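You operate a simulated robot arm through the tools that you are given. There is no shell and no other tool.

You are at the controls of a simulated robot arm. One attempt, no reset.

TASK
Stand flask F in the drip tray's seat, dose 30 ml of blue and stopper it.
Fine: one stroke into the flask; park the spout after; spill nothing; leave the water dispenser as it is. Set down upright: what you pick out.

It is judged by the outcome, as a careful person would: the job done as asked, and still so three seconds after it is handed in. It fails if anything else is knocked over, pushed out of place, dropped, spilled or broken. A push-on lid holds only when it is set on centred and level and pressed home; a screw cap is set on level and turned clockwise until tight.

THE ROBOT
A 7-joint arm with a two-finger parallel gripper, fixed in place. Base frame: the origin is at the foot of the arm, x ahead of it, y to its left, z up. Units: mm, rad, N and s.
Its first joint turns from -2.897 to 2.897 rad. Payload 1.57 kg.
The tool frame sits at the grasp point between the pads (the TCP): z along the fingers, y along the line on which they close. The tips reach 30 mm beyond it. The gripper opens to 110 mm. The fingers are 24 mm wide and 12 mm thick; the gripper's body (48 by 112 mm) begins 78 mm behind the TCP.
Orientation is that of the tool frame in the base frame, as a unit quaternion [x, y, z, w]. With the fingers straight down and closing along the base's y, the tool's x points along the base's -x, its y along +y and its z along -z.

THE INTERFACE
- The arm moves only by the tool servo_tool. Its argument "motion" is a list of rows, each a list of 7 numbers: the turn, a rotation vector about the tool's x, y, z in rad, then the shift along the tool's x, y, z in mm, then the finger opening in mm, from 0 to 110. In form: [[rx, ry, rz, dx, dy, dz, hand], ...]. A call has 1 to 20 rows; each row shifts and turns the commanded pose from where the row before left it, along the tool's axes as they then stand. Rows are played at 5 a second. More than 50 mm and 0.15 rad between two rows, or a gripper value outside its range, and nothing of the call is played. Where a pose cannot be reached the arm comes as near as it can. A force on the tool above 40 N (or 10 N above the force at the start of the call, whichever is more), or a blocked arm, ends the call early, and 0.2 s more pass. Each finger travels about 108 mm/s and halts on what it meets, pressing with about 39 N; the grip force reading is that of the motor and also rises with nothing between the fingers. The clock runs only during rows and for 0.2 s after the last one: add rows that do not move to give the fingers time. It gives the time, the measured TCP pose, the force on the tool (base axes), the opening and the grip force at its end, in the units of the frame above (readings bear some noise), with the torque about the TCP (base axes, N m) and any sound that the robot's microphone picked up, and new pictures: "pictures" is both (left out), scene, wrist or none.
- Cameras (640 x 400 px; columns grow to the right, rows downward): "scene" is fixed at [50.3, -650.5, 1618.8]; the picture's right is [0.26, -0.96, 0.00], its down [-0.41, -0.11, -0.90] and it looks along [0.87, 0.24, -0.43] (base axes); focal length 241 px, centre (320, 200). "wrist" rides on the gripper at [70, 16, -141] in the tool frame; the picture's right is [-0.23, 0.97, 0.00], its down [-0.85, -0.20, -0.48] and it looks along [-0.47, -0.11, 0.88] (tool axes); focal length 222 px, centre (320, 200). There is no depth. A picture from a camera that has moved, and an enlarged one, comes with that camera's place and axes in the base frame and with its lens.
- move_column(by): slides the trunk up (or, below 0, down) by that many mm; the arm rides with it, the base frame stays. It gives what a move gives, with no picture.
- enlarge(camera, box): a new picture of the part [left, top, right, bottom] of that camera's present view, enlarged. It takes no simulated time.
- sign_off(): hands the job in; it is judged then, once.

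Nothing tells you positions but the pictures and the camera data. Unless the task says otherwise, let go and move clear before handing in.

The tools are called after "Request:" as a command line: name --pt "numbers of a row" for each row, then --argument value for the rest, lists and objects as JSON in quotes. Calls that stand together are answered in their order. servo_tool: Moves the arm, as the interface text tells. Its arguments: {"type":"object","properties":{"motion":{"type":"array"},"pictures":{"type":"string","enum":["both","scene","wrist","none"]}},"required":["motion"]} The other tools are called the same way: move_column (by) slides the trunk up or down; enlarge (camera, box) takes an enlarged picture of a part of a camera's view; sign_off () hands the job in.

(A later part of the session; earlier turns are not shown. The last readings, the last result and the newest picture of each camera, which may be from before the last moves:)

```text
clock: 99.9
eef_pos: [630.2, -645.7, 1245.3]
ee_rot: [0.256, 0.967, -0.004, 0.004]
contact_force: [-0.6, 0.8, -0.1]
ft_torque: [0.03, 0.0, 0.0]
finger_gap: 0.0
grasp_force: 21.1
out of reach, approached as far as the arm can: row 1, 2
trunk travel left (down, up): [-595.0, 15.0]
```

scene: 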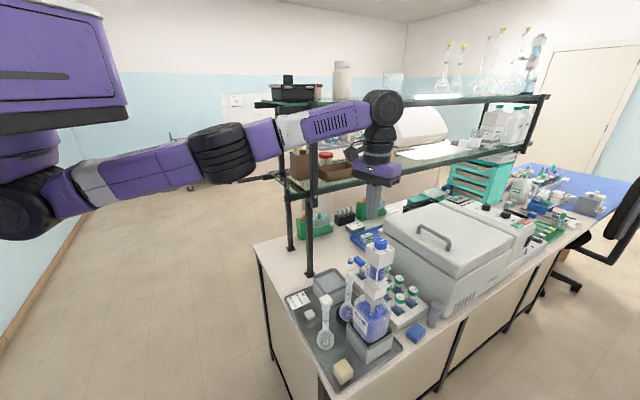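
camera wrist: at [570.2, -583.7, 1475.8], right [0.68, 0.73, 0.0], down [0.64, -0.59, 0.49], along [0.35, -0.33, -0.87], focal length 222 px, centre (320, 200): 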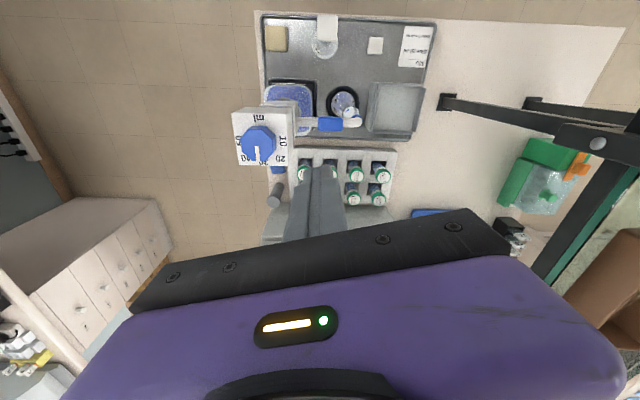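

Request:
servo_tool --pt "0 0 0 -9.7 17.8 0 0" --pt "0 0 0 -9.7 17.9 0 0" --pt "0 0 0 0 0 0 0"

Request:
enlarge --camera "scene" --box '[330, 225, 410, 325]'

Request:
enlarge --camera "wrist" --box '[220, 60, 400, 240]'

```text
clock: 100.7
eef_pos: [664.3, -627.9, 1247.2]
ee_rot: [0.256, 0.967, -0.004, 0.003]
contact_force: [-0.6, -0.4, 0.8]
ft_torque: [-0.02, 0.0, 0.03]
finger_gap: 0.0
grasp_force: 21.5
out of reach, approached as far as the arm can: row 1
trunk travel left (down, up): [-595.0, 15.0]
camera wrist: at [612.0, -577.5, 1388.0], right [0.68, 0.73, 0.0], down [0.64, -0.59, 0.49], along [0.35, -0.33, -0.87], focal length 222 px, centre (320, 200)
```

scene: 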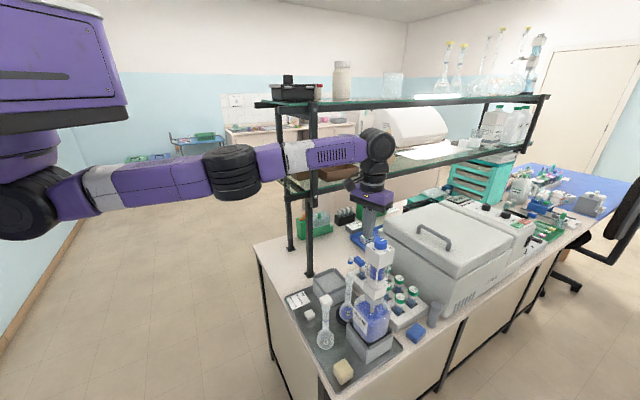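
wrist: 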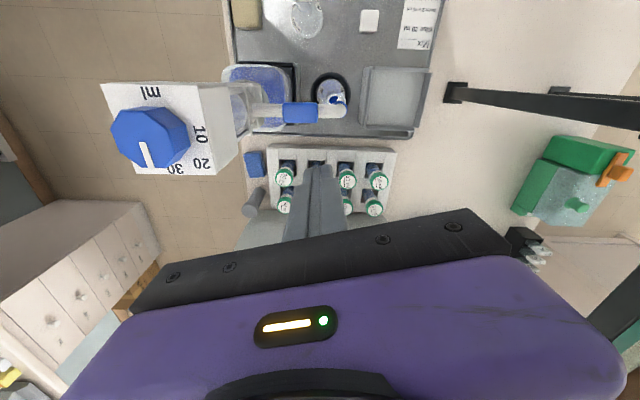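

```text
4.00 times, centred on (370, 275) of scene
camera zoom: at [50.3, -650.5, 1618.8], right [0.26, -0.96, 0.0], down [-0.41, -0.11, -0.9], along [0.87, 0.24, -0.43], focal length 965 px, centre (120, -100)
```

zoom: 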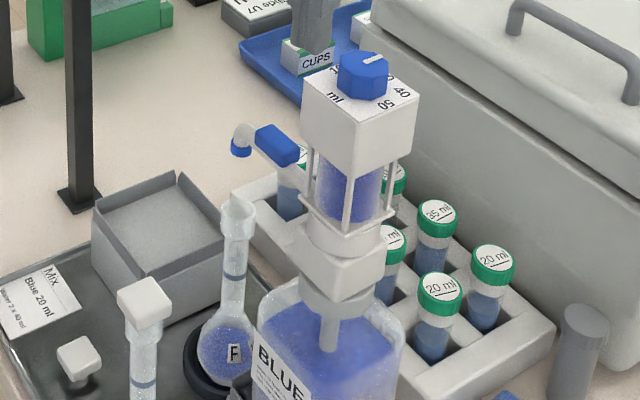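

```text
2.22 times, centred on (310, 150) of wrist
camera zoom: at [612.0, -577.5, 1388.0], right [0.68, 0.73, 0.0], down [0.64, -0.59, 0.49], along [0.35, -0.33, -0.87], focal length 494 px, centre (342, 311)
```

zoom: 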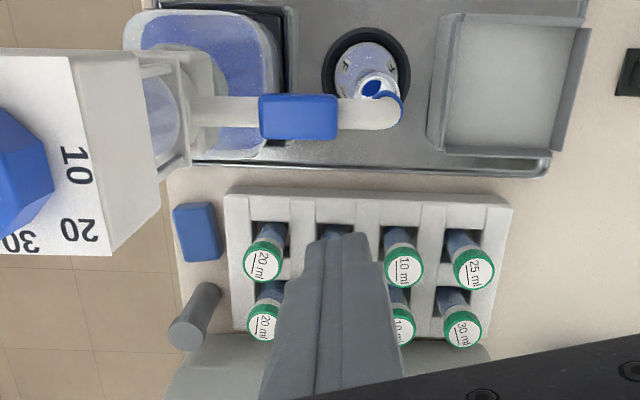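

This view confirms the spout sits right over the flask, and my fingers are about 42 mm to its far side. I'll descend beside it.

Request:
servo_tool --pt "0 0 0 0 0 30 0" --pt "0 0 0 0 0 30 0" --pt "0 0 0 0 0 21 0" --pt "0 0 0 0 0 0 0"

Request:
enlarge --camera "scene" --box '[330, 225, 410, 325]'

Request:
enlarge --camera "wrist" --box '[220, 60, 400, 240]'

```text
clock: 101.7
eef_pos: [667.2, -628.4, 1166.2]
ee_rot: [0.256, 0.967, -0.005, 0.003]
contact_force: [0.9, 0.7, 0.5]
ft_torque: [0.04, -0.01, 0.02]
finger_gap: 0.0
grasp_force: 21.5
out of reach, approached as far as the arm can: row 1
trunk travel left (down, up): [-595.0, 15.0]
camera wrist: at [615.3, -579.5, 1306.1], right [0.68, 0.73, 0.0], down [0.64, -0.59, 0.49], along [0.36, -0.33, -0.87], focal length 222 px, centre (320, 200)
```

scene: 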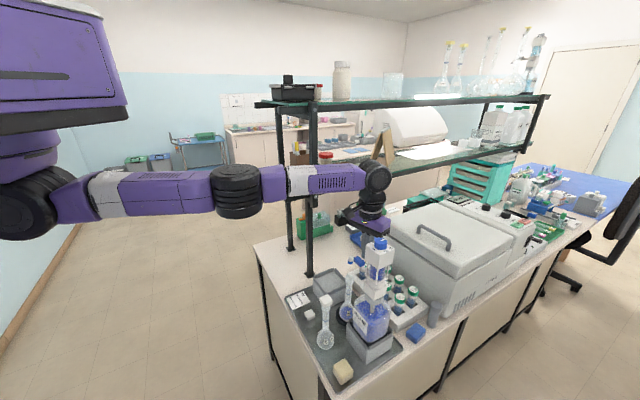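
wrist: 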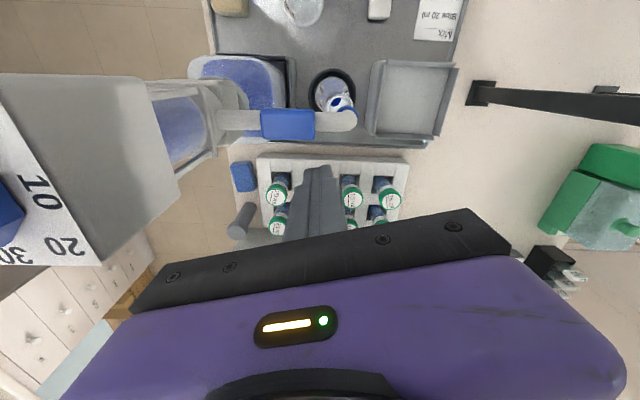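

```text
4.00 times, centred on (370, 275) of scene
camera zoom: at [50.3, -650.5, 1618.8], right [0.26, -0.96, 0.0], down [-0.41, -0.11, -0.9], along [0.87, 0.24, -0.43], focal length 965 px, centre (120, -100)
```

zoom: 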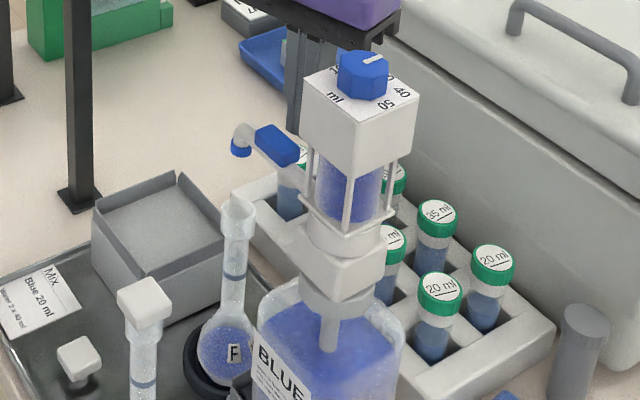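

```text
2.22 times, centred on (310, 150) of wrist
camera zoom: at [615.3, -579.5, 1306.1], right [0.68, 0.73, 0.0], down [0.64, -0.59, 0.49], along [0.36, -0.33, -0.87], focal length 494 px, centre (342, 311)
```

zoom: 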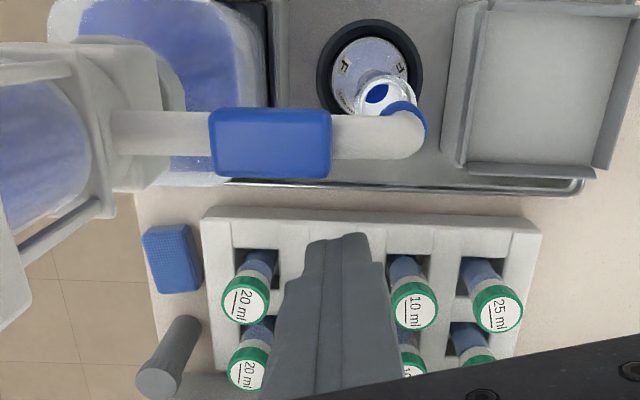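

The body clears the head by about 12 mm. I'll push the spout back counter-clockwise along its arc, first a third of the way.

Request:
servo_tool --pt "0 0 0 11.8 6.3 0 0" --pt "0 0 0 10.9 6.0 0 0" --pt "0 0 0 11.6 4.7 0 0" --pt "0 0 0 12.0 3.2 0 0" --pt "0 0 0 12.4 1.7 0 0" --pt "0 0 0 0 0 0 0"

Request:
enlarge --camera "scene" --box '[330, 225, 410, 325]'

Request:
enlarge --camera "wrist" --box '[220, 60, 400, 240]'

```text
clock: 103.1
eef_pos: [662.1, -633.7, 1165.7]
ee_rot: [0.256, 0.967, -0.004, 0.004]
contact_force: [0.5, -0.2, -0.1]
ft_torque: [-0.01, 0.01, 0.0]
finger_gap: 0.0
grasp_force: 21.5
out of reach, approached as far as the arm can: row 1, 2, 3, 4, 5
trunk travel left (down, up): [-595.0, 15.0]
camera wrist: at [609.2, -582.9, 1306.6], right [0.68, 0.73, 0.0], down [0.64, -0.59, 0.49], along [0.36, -0.33, -0.87], focal length 222 px, centre (320, 200)
```

scene: 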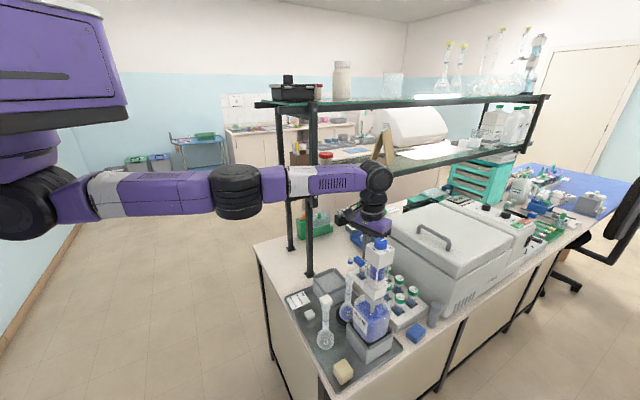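
wrist: 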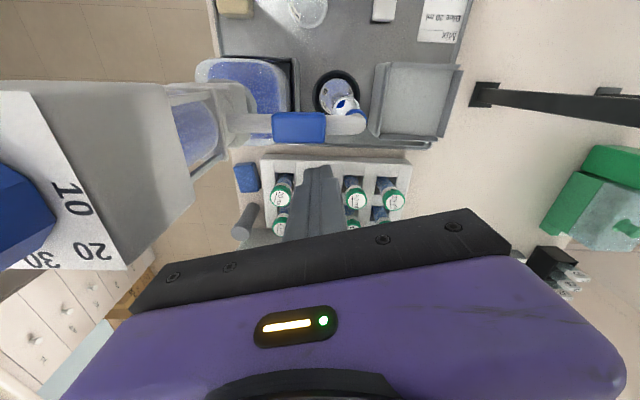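

```text
4.00 times, centred on (370, 275) of scene
camera zoom: at [50.3, -650.5, 1618.8], right [0.26, -0.96, 0.0], down [-0.41, -0.11, -0.9], along [0.87, 0.24, -0.43], focal length 965 px, centre (120, -100)
```

zoom: 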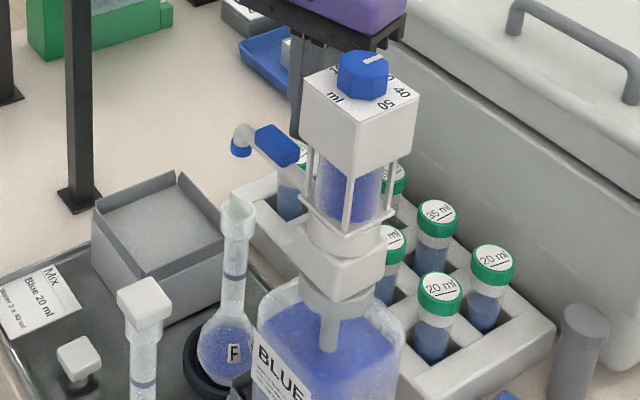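

```text
2.22 times, centred on (310, 150) of wrist
camera zoom: at [609.2, -582.9, 1306.6], right [0.68, 0.73, 0.0], down [0.64, -0.59, 0.49], along [0.36, -0.33, -0.87], focal length 494 px, centre (342, 311)
```

zoom: 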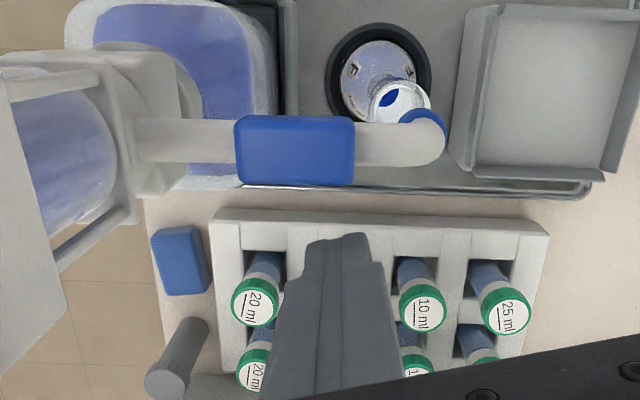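

The arm reported these moves as out of reach and barely moved; the spout has not been touched. I'll test a small move to see what is limiting it.

Request:
servo_tool --pt "0 0 0 3 0 0 0" --pt "0 0 0 0 0 0 0" --pictures "none"

Request:
servo_tool --pt "0 0 0 0 4 0 0" --pt "0 0 0 0 0 0 0" --pictures "none"

```text
clock: 103.7
eef_pos: [660.2, -633.7, 1165.3]
ee_rot: [0.256, 0.967, -0.005, 0.004]
contact_force: [0.2, -0.5, -0.2]
ft_torque: [-0.01, -0.03, 0.0]
finger_gap: 0.1
grasp_force: 21.1
trunk travel left (down, up): [-595.0, 15.0]
```

```text
clock: 104.3
eef_pos: [663.2, -631.8, 1165.5]
ee_rot: [0.256, 0.967, -0.004, 0.004]
contact_force: [-1.5, -0.1, -0.5]
ft_torque: [0.02, 0.02, -0.02]
finger_gap: 0.1
grasp_force: 21.3
out of reach, approached as far as the arm can: row 1
trunk travel left (down, up): [-595.0, 15.0]
```

The wrist is at its rotation limit in this pose. I'll turn the hand back 20°, which keeps clearances, and retry a short push.

Request:
servo_tool --pt "0 0 -0.1163 0 0 0 0" --pt "0 0 -0.1163 0 0 0 0" --pt "0 0 -0.1163 0 0 0 0" --pt "0 0 0 0 0 0 0" --pictures "none"

Request:
servo_tool --pt "0 0 0 2.9 13.7 0 0" --pt "0 0 0 8.3 9.7 0 0" --pt "0 0 0 0 0 0 0"

Request:
enlarge --camera "scene" --box '[330, 225, 410, 325]'

Request:
enlarge --camera "wrist" --box '[220, 60, 400, 240]'

```text
clock: 105.3
eef_pos: [664.4, -632.5, 1166.7]
ee_rot: [0.083, 0.997, -0.007, 0.002]
contact_force: [0.6, -0.9, 0.5]
ft_torque: [0.01, 0.01, 0.01]
finger_gap: 0.0
grasp_force: 20.8
trunk travel left (down, up): [-595.0, 15.0]
```

```text
clock: 106.1
eef_pos: [665.7, -630.3, 1165.2]
ee_rot: [0.085, 0.996, -0.004, 0.003]
contact_force: [0.1, 0.1, -0.6]
ft_torque: [0.01, 0.01, -0.03]
finger_gap: 0.3
grasp_force: 21.5
out of reach, approached as far as the arm can: row 1, 2
trunk travel left (down, up): [-595.0, 15.0]
camera wrist: at [600.6, -601.2, 1306.3], right [0.39, 0.92, -0.01], down [0.81, -0.34, 0.49], along [0.45, -0.19, -0.87], focal length 222 px, centre (320, 200)
```

scene: 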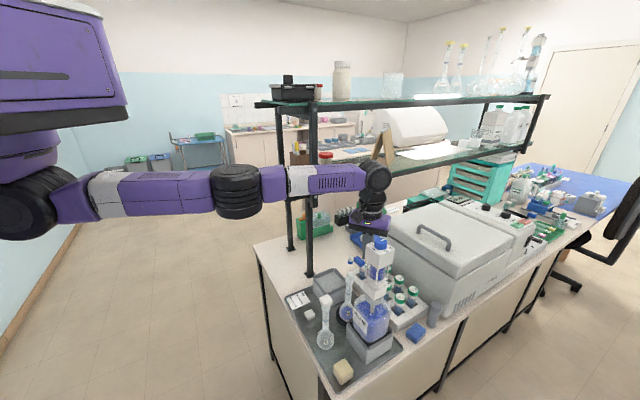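
wrist: 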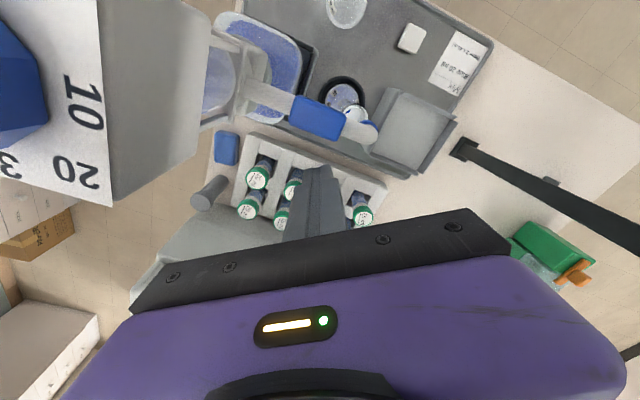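

```text
4.00 times, centred on (370, 275) of scene
camera zoom: at [50.3, -650.5, 1618.8], right [0.26, -0.96, 0.0], down [-0.41, -0.11, -0.9], along [0.87, 0.24, -0.43], focal length 965 px, centre (120, -100)
```

zoom: 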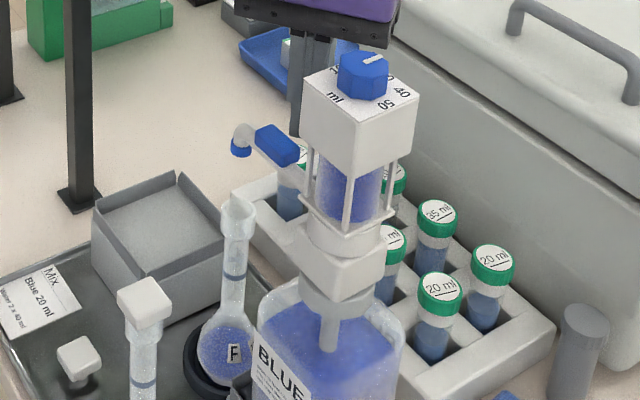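

```text
2.22 times, centred on (310, 150) of wrist
camera zoom: at [600.6, -601.2, 1306.3], right [0.39, 0.92, -0.01], down [0.81, -0.34, 0.49], along [0.45, -0.19, -0.87], focal length 494 px, centre (342, 311)
```

zoom: 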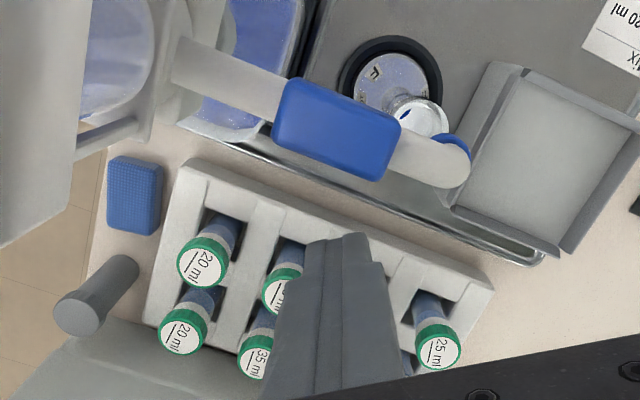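

Inward motion is being refused even though the target is closer, so some joint is probably stuck at a limit. I'll rise above the spout and test moves there.

Request:
servo_tool --pt "0 0 0 0 0 -35 0" --pt "0 0 0 0 0 -35 0" --pt "0 0 0 0 0 0 0" --pictures "none"

Request:
servo_tool --pt "0 0 0 15 0 0 0" --pt "0 0 0 15 0 0 0" --pt "0 0 0 0 0 0 0" --pictures "none"

```text
clock: 106.9
eef_pos: [667.9, -630.6, 1233.6]
ee_rot: [0.085, 0.996, -0.006, 0.004]
contact_force: [-0.3, 0.0, 0.0]
ft_torque: [-0.01, 0.01, -0.01]
finger_gap: 0.0
grasp_force: 22.0
trunk travel left (down, up): [-595.0, 15.0]
```

```text
clock: 107.7
eef_pos: [645.4, -638.1, 1235.2]
ee_rot: [0.085, 0.996, -0.005, 0.003]
contact_force: [-0.6, -1.1, -0.3]
ft_torque: [-0.02, -0.01, 0.02]
finger_gap: 0.0
grasp_force: 21.1
out of reach, approached as far as the arm can: row 1, 2
trunk travel left (down, up): [-595.0, 15.0]
```

The limit follows the arm's present posture rather than real reach. The hand angle I used at the flask earlier (−44°) moved freely there, and it also clears the head well, so I'll rotate back to that in free air.

Request:
servo_tool --pt "0 0 -0.1417 0 0 -5 0" --pt "0 0 -0.1417 0 0 -5 0" --pt "0 0 -0.1417 0 0 0 0" --pt "0 0 -0.1417 0 0 0 0" --pt "0 0 -0.1417 0 0 0 0" --pt "0 0 -0.1417 0 0 0 0" --pt "0 0 -0.1417 0 0 0 0" --pt "0 0 -0.1417 0 0 0 0" --pt "0 0 -0.1417 0 0 0 0" --pt "0 0 -0.1417 0 0 0 0" --pt "0 0 -0.1417 0 0 0 0" --pt "0 0 -0.1417 0 0 0 0" --pt "0 0 -0.1417 0 0 0 0" --pt "0 0 -0.1417 0 0 0 0" --pt "0 0 -0.1417 0 0 0 0" --pt "0 0 -0.1417 0 0 0 0" --pt "0 0 -0.1417 0 0 0 0" --pt "0 0 -0.1417 0 0 0 0" --pt "0 0 0 0 0 0 0"

```text
clock: 111.7
eef_pos: [644.4, -639.4, 1246.7]
ee_rot: [0.929, -0.369, 0.005, 0.003]
contact_force: [-0.8, -0.5, -1.1]
ft_torque: [-0.01, 0.0, -0.02]
finger_gap: 0.1
grasp_force: 20.7
trunk travel left (down, up): [-595.0, 15.0]
camera wrist: at [683.4, -697.5, 1388.8], right [-0.83, -0.55, 0.0], down [-0.49, 0.74, 0.47], along [-0.26, 0.39, -0.88], focal length 222 px, centre (320, 200)
```

scene: 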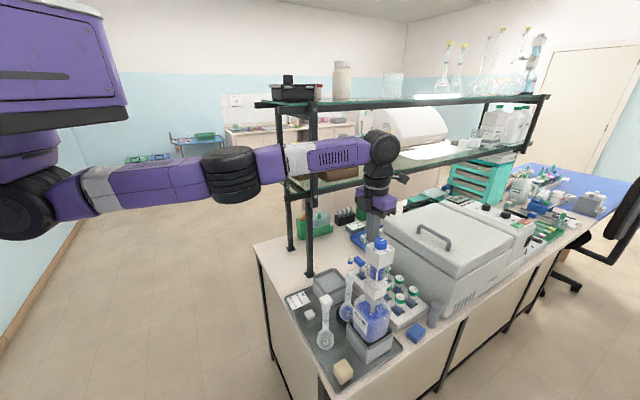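
wrist: 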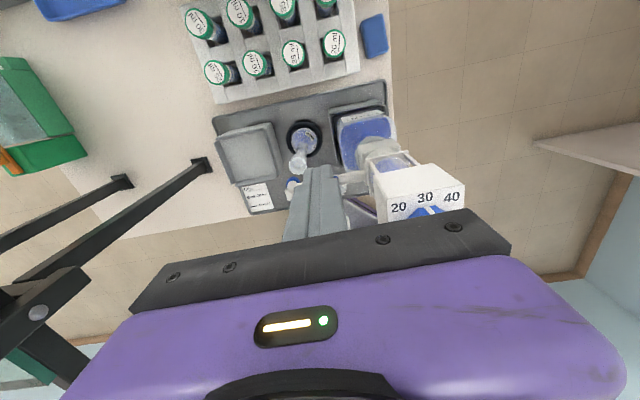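

Request:
servo_tool --pt "0 0 0 5.7 -22.4 0 0" --pt "0 0 0 0 0 0 0" --pictures "none"

Request:
servo_tool --pt "0 0 0 -10 0 0 0" --pt "0 0 0 0 0 0 0" --pictures "none"

```text
clock: 112.3
eef_pos: [665.1, -626.9, 1246.4]
ee_rot: [0.929, -0.37, 0.005, 0.005]
contact_force: [0.1, 0.0, -0.2]
ft_torque: [-0.02, 0.02, 0.03]
finger_gap: 0.0
grasp_force: 21.3
trunk travel left (down, up): [-595.0, 15.0]
```

```text
clock: 112.9
eef_pos: [665.2, -628.4, 1245.7]
ee_rot: [0.929, -0.37, 0.006, 0.005]
contact_force: [0.0, -0.1, -0.4]
ft_torque: [0.0, 0.01, -0.01]
finger_gap: 0.0
grasp_force: 21.8
out of reach, approached as far as the arm can: row 1
trunk travel left (down, up): [-595.0, 15.0]
```

Request:
servo_tool --pt "0 0 0 -41 0 0 0" --pt "0 0 0 -30 -10 0 0" --pt "0 0 0 0 0 0 0" --pictures "none"

```text
clock: 113.7
eef_pos: [659.4, -629.7, 1247.7]
ee_rot: [0.929, -0.371, 0.005, 0.004]
contact_force: [-0.8, -0.5, 0.0]
ft_torque: [-0.04, 0.0, -0.01]
finger_gap: 0.0
grasp_force: 21.1
out of reach, approached as far as the arm can: row 1, 2
trunk travel left (down, up): [-595.0, 15.0]
```

I think the elbow has slipped just past straight and is pinned at its limit, which blocks inward moves. I'll extend outward in free air at this height to full stretch and come back in, so the elbow bends the right way.

Request:
servo_tool --pt "0 0 0 15 0 0 0" --pt "0 0 0 15 0 0 0" --pt "0 0 0 15 0 0 0" --pt "0 0 0 15 0 0 0" --pt "0 0 0 0 0 0 0" --pictures "scene"

```text
clock: 114.9
eef_pos: [665.5, -630.0, 1248.0]
ee_rot: [0.928, -0.371, 0.005, 0.004]
contact_force: [0.1, 0.9, -0.1]
ft_torque: [-0.03, 0.01, 0.02]
finger_gap: 0.0
grasp_force: 20.9
out of reach, approached as far as the arm can: row 1, 2, 3, 4
trunk travel left (down, up): [-595.0, 15.0]
```

scene: 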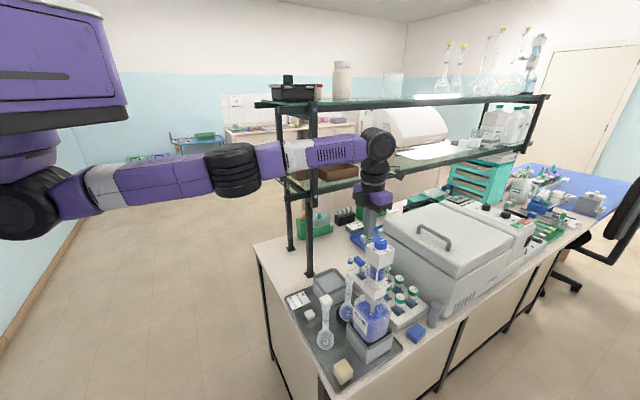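

Request:
servo_tool --pt "0 0 0 -4 0 0 0" --pt "0 0 0 -4 0 0 0" --pt "0 0 0 -6 0 0 0" --pt "0 0 0 -10 0 0 0" --pt "0 0 0 0 0 0 0" --pictures "none"

```text
clock: 116.1
eef_pos: [658.1, -631.5, 1248.7]
ee_rot: [0.929, -0.371, 0.004, 0.003]
contact_force: [-0.2, 0.0, 0.2]
ft_torque: [0.01, 0.04, 0.0]
finger_gap: 0.1
grasp_force: 21.7
out of reach, approached as far as the arm can: row 2, 3, 4
trunk travel left (down, up): [-595.0, 15.0]
```

The arm is still pinned at full stretch. I'll try several out-and-in wiggles in this clear space above everything, to get the elbow back to its normal bend.

Request:
servo_tool --pt "0 0 0 10 0 0 0" --pt "0 0 0 -20 0 0 0" --pt "0 0 0 25 0 0 0" --pt "0 0 0 -20 0 0 0" --pt "0 0 0 7 0 0 0" --pt "0 0 0 -20 0 0 0" --pt "0 0 0 40 0 0 0" --pt "0 0 0 -20 0 0 0" --pt "0 0 0 0 0 0 0" --pictures "none"

```text
clock: 118.1
eef_pos: [659.4, -630.6, 1253.5]
ee_rot: [0.929, -0.371, 0.004, 0.003]
contact_force: [0.4, 0.1, -0.1]
ft_torque: [0.01, 0.04, 0.01]
finger_gap: 0.0
grasp_force: 21.1
out of reach, approached as far as the arm can: row 1, 2, 3, 4, 5, 6, 7, 8
trunk travel left (down, up): [-595.0, 15.0]
```

Request:
servo_tool --pt "0 0 0 0 -20 0 0" --pt "0 0 0 0 -20 0 0" --pt "0 0 0 0 0 0 0" --pictures "none"

Request:
servo_tool --pt "0 0 0 -10 0 0 0" --pt "0 0 0 -10 0 0 0" --pt "0 0 0 0 0 0 0" --pictures "none"

Request:
servo_tool --pt "0 0 0 0 0 -30 0" --pt "0 0 0 0 0 -30 0" --pt "0 0 0 0 0 -30 0" --pt "0 0 0 0 0 0 0"

```text
clock: 118.9
eef_pos: [690.9, -609.5, 1253.7]
ee_rot: [0.929, -0.371, 0.004, 0.004]
contact_force: [0.0, -0.4, -0.6]
ft_torque: [0.02, 0.02, 0.01]
finger_gap: 0.1
grasp_force: 21.5
out of reach, approached as far as the arm can: row 1, 2
trunk travel left (down, up): [-595.0, 15.0]
```

```text
clock: 119.7
eef_pos: [686.5, -612.2, 1257.1]
ee_rot: [0.929, -0.37, 0.004, 0.004]
contact_force: [-0.2, 0.3, 0.0]
ft_torque: [-0.01, -0.02, 0.02]
finger_gap: 0.1
grasp_force: 21.0
out of reach, approached as far as the arm can: row 1, 2
trunk travel left (down, up): [-595.0, 15.0]
```

```text
clock: 120.7
eef_pos: [679.3, -602.0, 1346.6]
ee_rot: [0.929, -0.37, 0.005, 0.005]
contact_force: [0.6, 0.9, -0.4]
ft_torque: [-0.01, 0.01, -0.02]
finger_gap: 0.2
grasp_force: 21.3
out of reach, approached as far as the arm can: row 2, 3
trunk travel left (down, up): [-595.0, 15.0]
camera wrist: at [719.8, -660.1, 1489.3], right [-0.84, -0.55, 0.0], down [-0.49, 0.74, 0.47], along [-0.26, 0.39, -0.88], focal length 222 px, centre (320, 200)
```

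scene: 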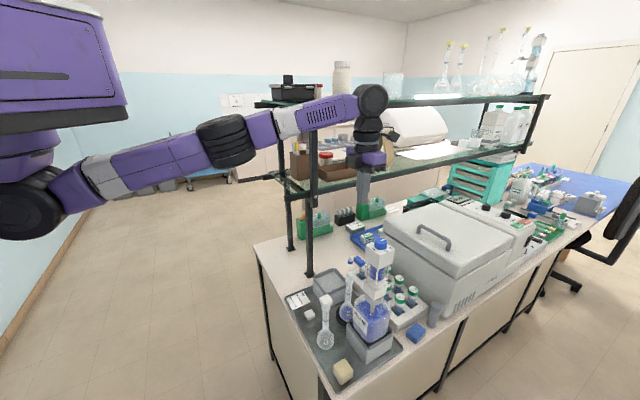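
wrist: 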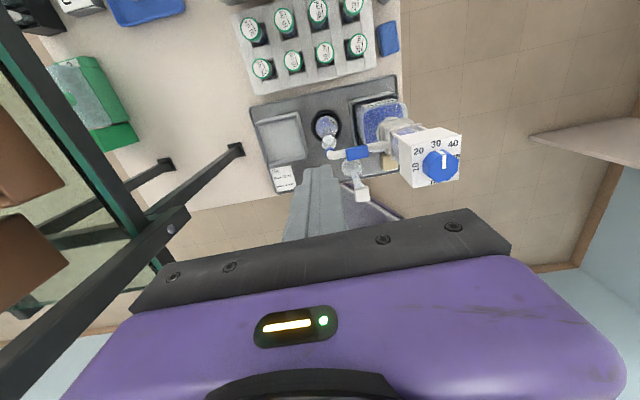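

Request:
enlarge --camera "scene" --box '[0, 0, 420, 260]'

```text
1.52 times, centred on (210, 130) of scene
camera zoom: at [50.3, -650.5, 1618.8], right [0.26, -0.96, 0.0], down [-0.41, -0.11, -0.9], along [0.87, 0.24, -0.43], focal length 368 px, centre (488, 307)
```

zoom: 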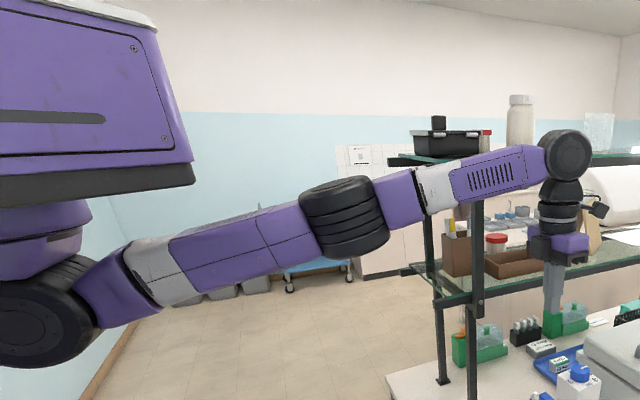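

The zoom shows the arm nearly straight with its elbow rolled sideways; that is why inward moves stall. I'll try rocking the hand about the wrist, high and clear of everything, to un-roll it.

Request:
servo_tool --pt "0 0 0 0 22 0 0" --pt "0 0 0 0 22 0 0" --pt "0.12 0 0 0 -30 0 0" --pt "0.12 0 0 0 -30 0 0" --pt "0.12 0 0 0 -30 0 0" --pt "-0.12 0 0 0 30 0 0" --pt "-0.12 0 0 0 30 0 0" --pt "-0.12 0 0 0 30 0 0" --pt "-0.12 0 0 0 30 0 0" --pt "-0.12 0 0 0 30 0 0" --pt "-0.12 0 0 0 30 0 0" --pt "0.12 0 0 0 -30 0 0" --pt "0.12 0 0 0 -30 0 0" --pt "0.12 0 0 0 -30 0 0" --pt "0 0 0 0 0 0 0" --pictures "scene"

Request:
enlarge --camera "scene" --box '[0, 0, 420, 260]'

```text
clock: 123.9
eef_pos: [642.3, -620.3, 1326.4]
ee_rot: [0.929, -0.371, 0.005, 0.003]
contact_force: [-0.5, -0.9, -0.4]
ft_torque: [0.0, 0.0, 0.03]
finger_gap: 0.0
grasp_force: 21.5
out of reach, approached as far as the arm can: row 1, 2
trunk travel left (down, up): [-595.0, 15.0]
```

scene: 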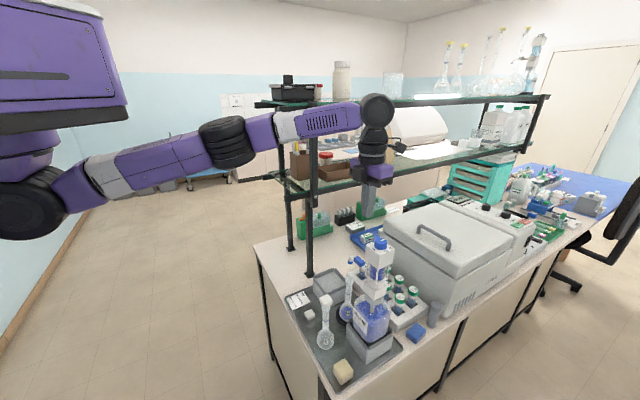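

```text
1.52 times, centred on (210, 130) of scene
camera zoom: at [50.3, -650.5, 1618.8], right [0.26, -0.96, 0.0], down [-0.41, -0.11, -0.9], along [0.87, 0.24, -0.43], focal length 368 px, centre (488, 307)
```

zoom: 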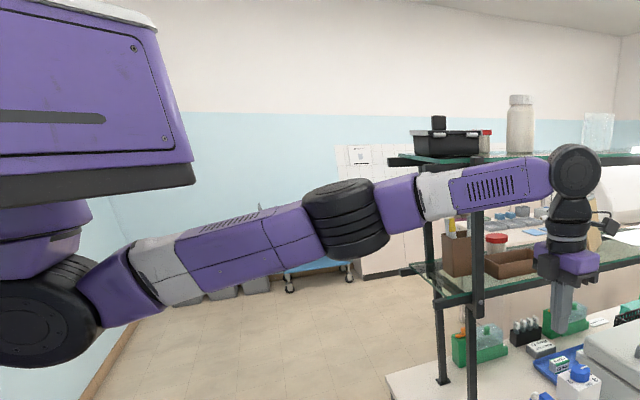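

Request:
servo_tool --pt "0 0 0 -10 0 0 0" --pt "0 0 0 -10 0 0 0" --pt "0 0 0 -10 0 0 0" --pt "0 0 0 0 0 0 0" --pictures "none"

```text
clock: 124.9
eef_pos: [621.8, -601.9, 1326.4]
ee_rot: [0.929, -0.371, 0.004, 0.005]
contact_force: [0.1, 0.6, -0.8]
ft_torque: [0.03, -0.03, 0.01]
finger_gap: 0.1
grasp_force: 21.4
trunk travel left (down, up): [-595.0, 15.0]
```

The arm is free again. I'll take it well inside its reach, turn the hand to 226°, and use one finger of the open gripper as a hook on the far side of the spout, so the hand itself stays close in.

Request:
servo_tool --pt "0 0 0 -29.6 -18.7 0 0" --pt "0 0 0 -29.6 -18.7 0 0" --pt "0 0 0 -29.6 -18.7 0 0" --pt "0 0 0 0 0 25 0" --pt "0 0 0 0 0 25 20" --pt "0 0 0.1428 0 0 0 40" --pt "0 0 0.1428 0 0 0 60" --pt "0 0 0.1428 0 0 0 80" --pt "0 0 0.1428 0 0 0 100" --pt "0 0 0.1428 0 0 0 110" --pt "0 0 0.1428 0 0 0 110" --pt "0 0 0.1428 0 0 0 110" --pt "0 0 0.1428 0 0 0 110" --pt "0 0 0.1428 0 0 0 110" --pt "0 0 0.1428 0 0 0 110" --pt "0 0 0.1428 0 0 0 110" --pt "0 0 0 0 0 0 110"

```text
clock: 128.5
eef_pos: [595.8, -500.3, 1274.2]
ee_rot: [-0.394, 0.919, -0.006, 0.0]
contact_force: [-0.1, -0.1, 0.3]
ft_torque: [-0.04, 0.0, -0.02]
finger_gap: 110.2
grasp_force: 0.1
trunk travel left (down, up): [-595.0, 15.0]
camera wrist: at [536.4, -538.0, 1415.4], right [-0.55, 0.84, -0.01], down [0.73, 0.49, 0.48], along [0.41, 0.25, -0.88], focal length 222 px, centre (320, 200)
```

scene: 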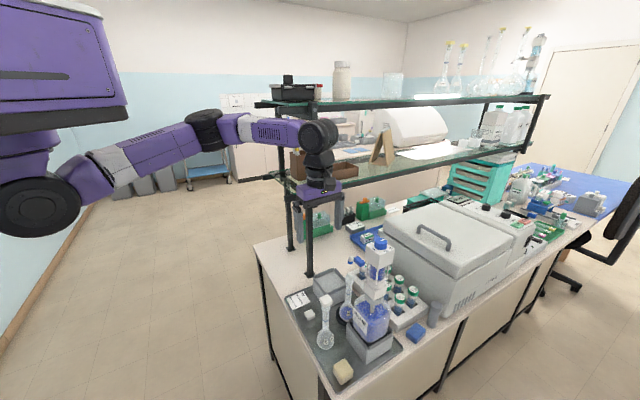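
wrist: 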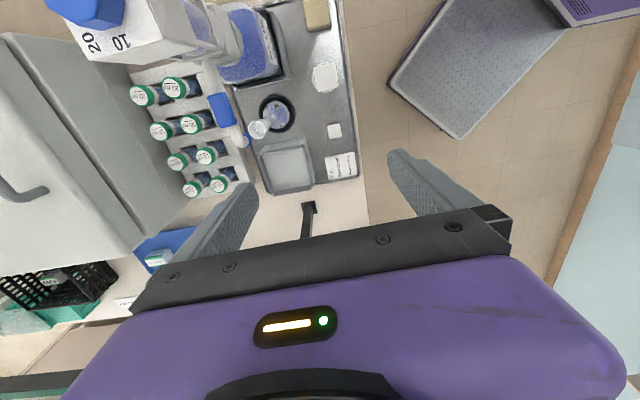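

Request:
servo_tool --pt "0 0 0 22.5 -32.3 0 110" --pt "0 0 0 22.4 -32.3 0 110" --pt "0 0 0 0 0 30 110" --pt "0 0 0 0 0 0 110"

Request:
enlarge --camera "wrist" --box '[180, 40, 460, 240]'

Request:
enlarge --camera "scene" --box '[320, 200, 420, 320]'

```text
clock: 129.5
eef_pos: [612.2, -578.7, 1244.8]
ee_rot: [-0.395, 0.919, -0.006, 0.001]
contact_force: [0.8, 0.4, -0.2]
ft_torque: [-0.01, 0.05, 0.0]
finger_gap: 110.2
grasp_force: 0.0
trunk travel left (down, up): [-595.0, 15.0]
camera wrist: at [552.0, -616.4, 1387.1], right [-0.55, 0.84, -0.01], down [0.73, 0.49, 0.48], along [0.41, 0.25, -0.88], focal length 222 px, centre (320, 200)
```

scene: 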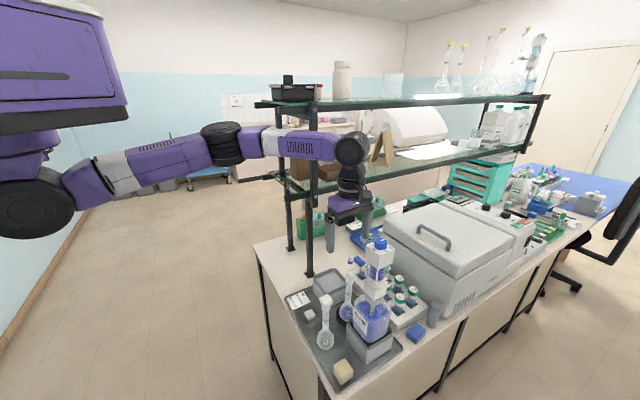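
wrist: 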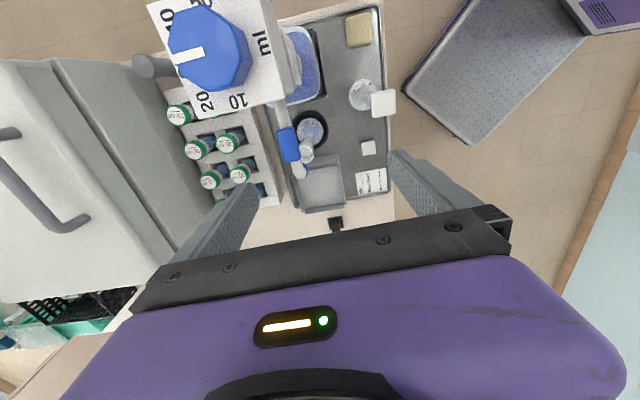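

```text
2.00 times, centred on (320, 140) of wrist
camera zoom: at [552.0, -616.4, 1387.1], right [-0.55, 0.84, -0.01], down [0.73, 0.49, 0.48], along [0.41, 0.25, -0.88], focal length 444 px, centre (320, 320)
```

zoom: 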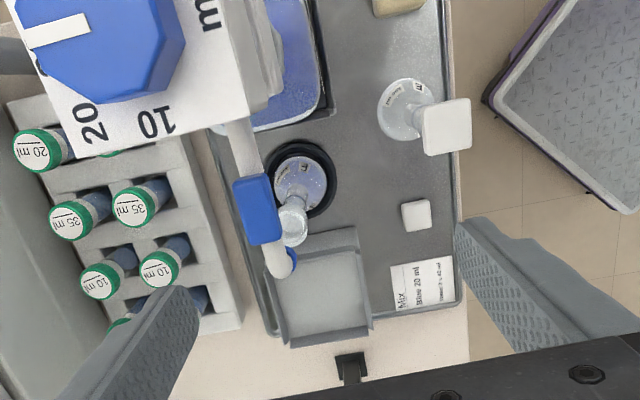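

```text
3.33 times, centred on (370, 260) of scene
camera zoom: at [50.3, -650.5, 1618.8], right [0.26, -0.96, 0.0], down [-0.41, -0.11, -0.9], along [0.87, 0.24, -0.43], focal length 804 px, centre (153, 0)
```

zoom: 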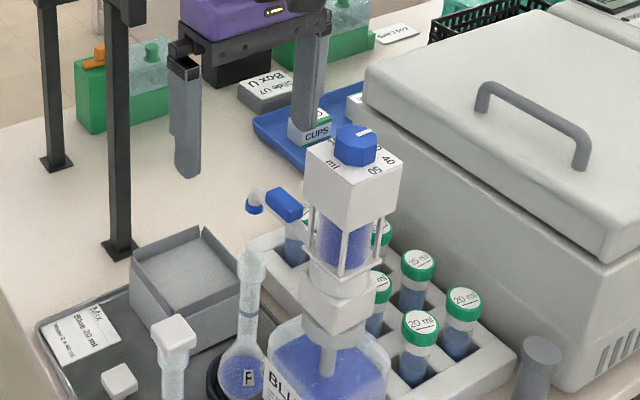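

The open fingers straddle the spout, with the hook finger on its far side. I'll descend to spout height.

Request:
servo_tool --pt "0 0 0 0 0 30 110" --pt "0 0 0 0 0 30 110" --pt "0 0 0 0 0 20 110" --pt "0 0 0 0 0 0 110"

Request:
enlarge --camera "wrist" --box '[180, 40, 460, 240]'

Request:
enlarge --camera "scene" --box '[320, 210, 420, 320]'

```text
clock: 130.5
eef_pos: [612.2, -576.6, 1165.0]
ee_rot: [-0.394, 0.919, -0.007, 0.001]
contact_force: [-0.8, -0.1, 0.2]
ft_torque: [-0.01, 0.01, 0.01]
finger_gap: 110.0
grasp_force: 0.1
trunk travel left (down, up): [-595.0, 15.0]
camera wrist: at [552.2, -615.1, 1306.7], right [-0.55, 0.84, -0.01], down [0.73, 0.49, 0.48], along [0.41, 0.25, -0.88], focal length 222 px, centre (320, 200)
```

scene: 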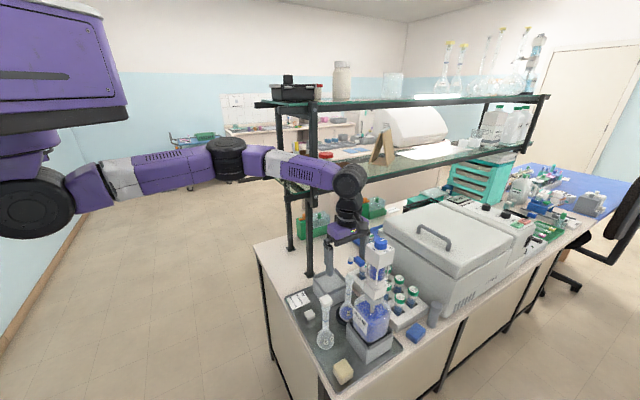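
wrist: 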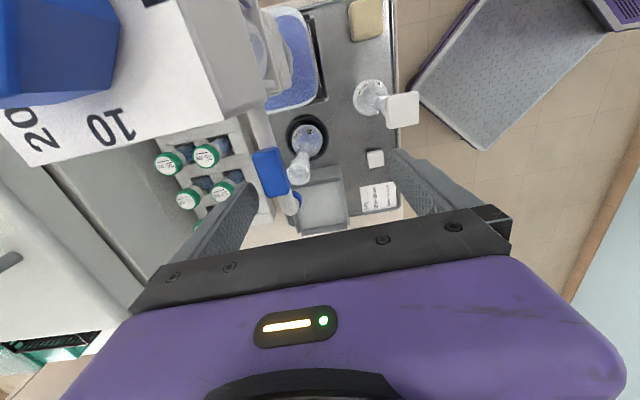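

```text
2.00 times, centred on (320, 140) of wrist
camera zoom: at [552.2, -615.1, 1306.7], right [-0.55, 0.84, -0.01], down [0.73, 0.49, 0.48], along [0.41, 0.25, -0.88], focal length 444 px, centre (320, 320)
```

zoom: 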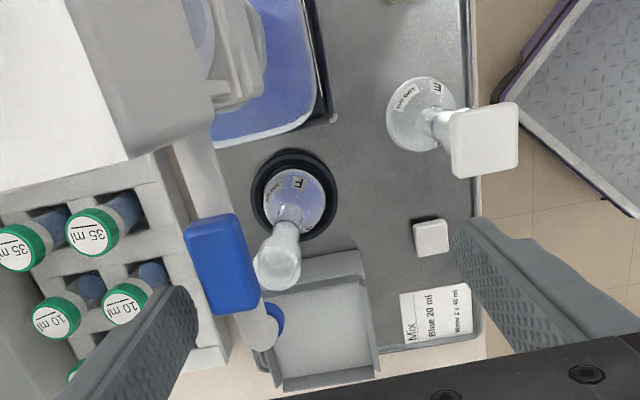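

```text
3.64 times, centred on (370, 265) of scene
camera zoom: at [50.3, -650.5, 1618.8], right [0.26, -0.96, 0.0], down [-0.41, -0.11, -0.9], along [0.87, 0.24, -0.43], focal length 877 px, centre (138, -36)
```

zoom: 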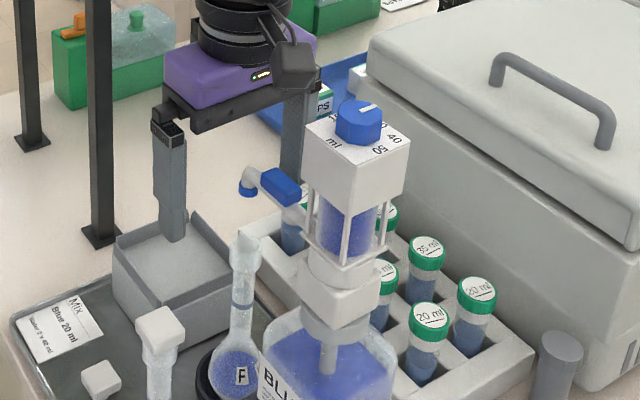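

The hook finger is right beside the spout. I'll swing it back along its arc, first half-way.

Request:
servo_tool --pt "0 0 0 0 7.4 0 110" --pt "0 0 0 0 7.5 0 110" --pt "0 0 0 -0.9 8 0 110" --pt "0 0 0 -0.8 7.9 0 110" --pt "0 0 0 0.6 8.1 0 110" --pt "0 0 0 0.6 8.2 0 110" --pt "0 0 0 2 8.1 0 110" --pt "0 0 0 2.1 8.2 0 110" --pt "0 0 0 0 0 0 110"

Request:
enlarge --camera "wrist" --box '[180, 40, 460, 240]'

Request:
enlarge --camera "scene" --box '[320, 210, 420, 320]'

```text
clock: 132.5
eef_pos: [564.6, -537.2, 1164.1]
ee_rot: [-0.395, 0.919, -0.007, 0.001]
contact_force: [0.4, -0.8, 0.4]
ft_torque: [0.01, 0.0, 0.01]
finger_gap: 109.9
grasp_force: 0.0
trunk travel left (down, up): [-595.0, 15.0]
camera wrist: at [504.6, -574.9, 1305.9], right [-0.55, 0.83, -0.01], down [0.73, 0.49, 0.48], along [0.41, 0.25, -0.88], focal length 222 px, centre (320, 200)
```

scene: 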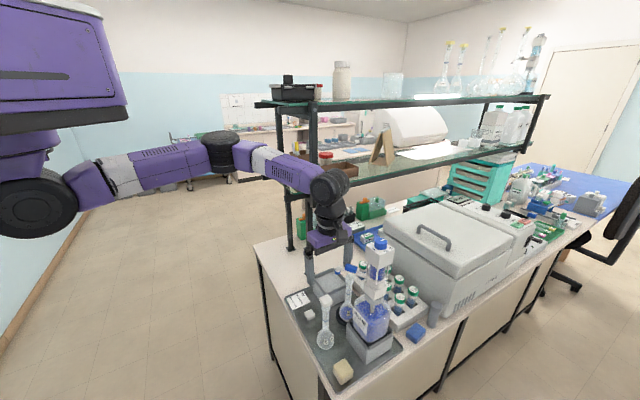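
wrist: 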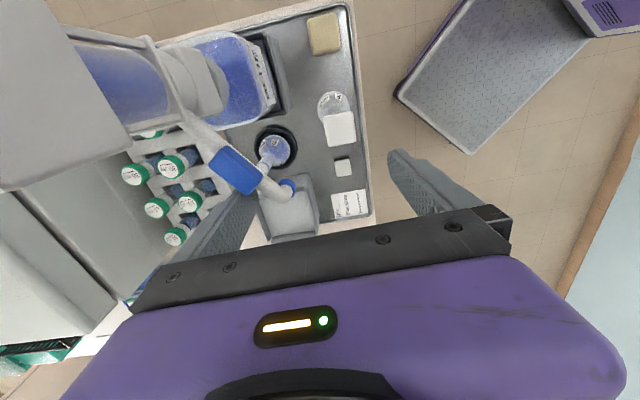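

```text
2.00 times, centred on (320, 140) of wrist
camera zoom: at [504.6, -574.9, 1305.9], right [-0.55, 0.83, -0.01], down [0.73, 0.49, 0.48], along [0.41, 0.25, -0.88], focal length 444 px, centre (320, 320)
```

zoom: 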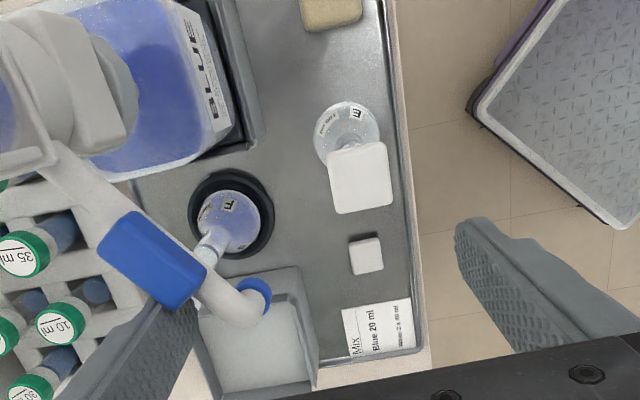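

```text
3.64 times, centred on (370, 265) of scene
camera zoom: at [50.3, -650.5, 1618.8], right [0.26, -0.96, 0.0], down [-0.41, -0.11, -0.9], along [0.87, 0.24, -0.43], focal length 877 px, centre (138, -36)
```

zoom: 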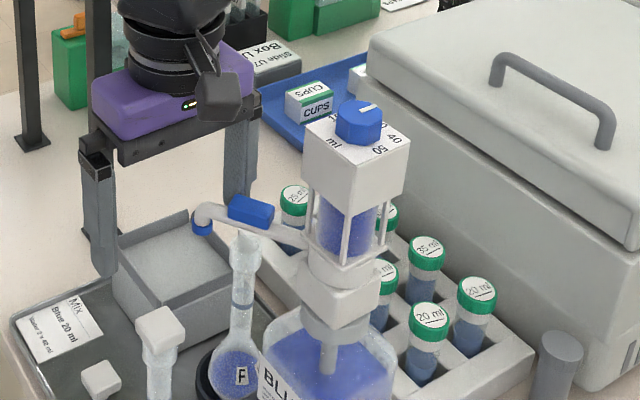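

The spout is following smoothly, so I'll carry on to about 123°.

Request:
servo_tool --pt "0 0 0 3.6 7.8 0 110" --pt "0 0 0 3.6 7.9 0 110" --pt "0 0 0 5.1 7.2 0 110" --pt "0 0 0 5.2 7.3 0 110" --pt "0 0 0 6.6 6.3 0 110" --pt "0 0 0 6.7 6.3 0 110" --pt "0 0 0 8 4.9 0 110" --pt "0 0 0 8.1 5 0 110" --pt "0 0 0 0 0 0 110"

Request:
enlarge --camera "wrist" --box '[180, 40, 460, 240]'

Request:
enlarge --camera "scene" --box '[310, 220, 410, 330]'

```text
clock: 134.5
eef_pos: [494.5, -536.6, 1163.2]
ee_rot: [-0.395, 0.919, -0.007, 0.001]
contact_force: [-0.4, 0.4, -0.4]
ft_torque: [0.04, 0.0, 0.04]
finger_gap: 110.1
grasp_force: 0.1
trunk travel left (down, up): [-595.0, 15.0]
camera wrist: at [434.0, -573.6, 1304.9], right [-0.55, 0.84, -0.01], down [0.73, 0.49, 0.48], along [0.41, 0.25, -0.88], focal length 222 px, centre (320, 200)
```

scene: 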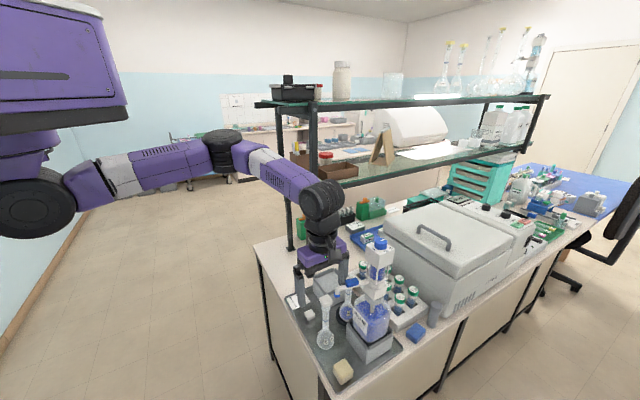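
wrist: 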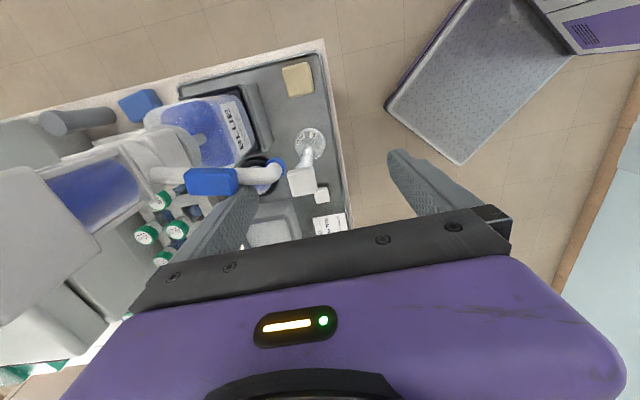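

```text
2.00 times, centred on (320, 140) of wrist
camera zoom: at [434.0, -573.6, 1304.9], right [-0.55, 0.84, -0.01], down [0.73, 0.49, 0.48], along [0.41, 0.25, -0.88], focal length 444 px, centre (320, 320)
```

zoom: 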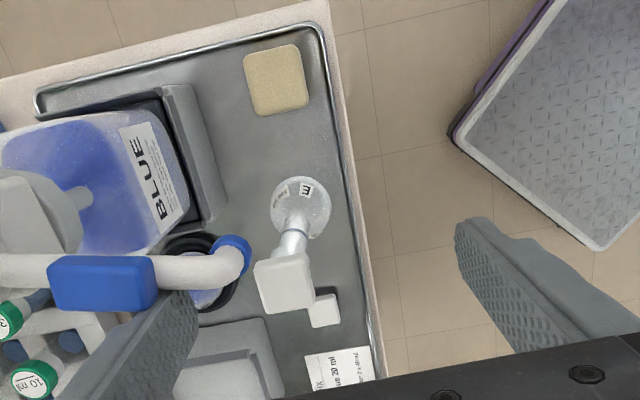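

```text
3.64 times, centred on (360, 275) of scene
camera zoom: at [50.3, -650.5, 1618.8], right [0.26, -0.96, 0.0], down [-0.41, -0.11, -0.9], along [0.87, 0.24, -0.43], focal length 877 px, centre (174, -73)
```

zoom: 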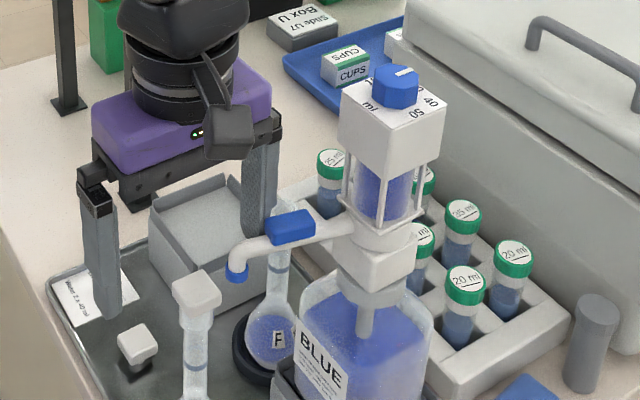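

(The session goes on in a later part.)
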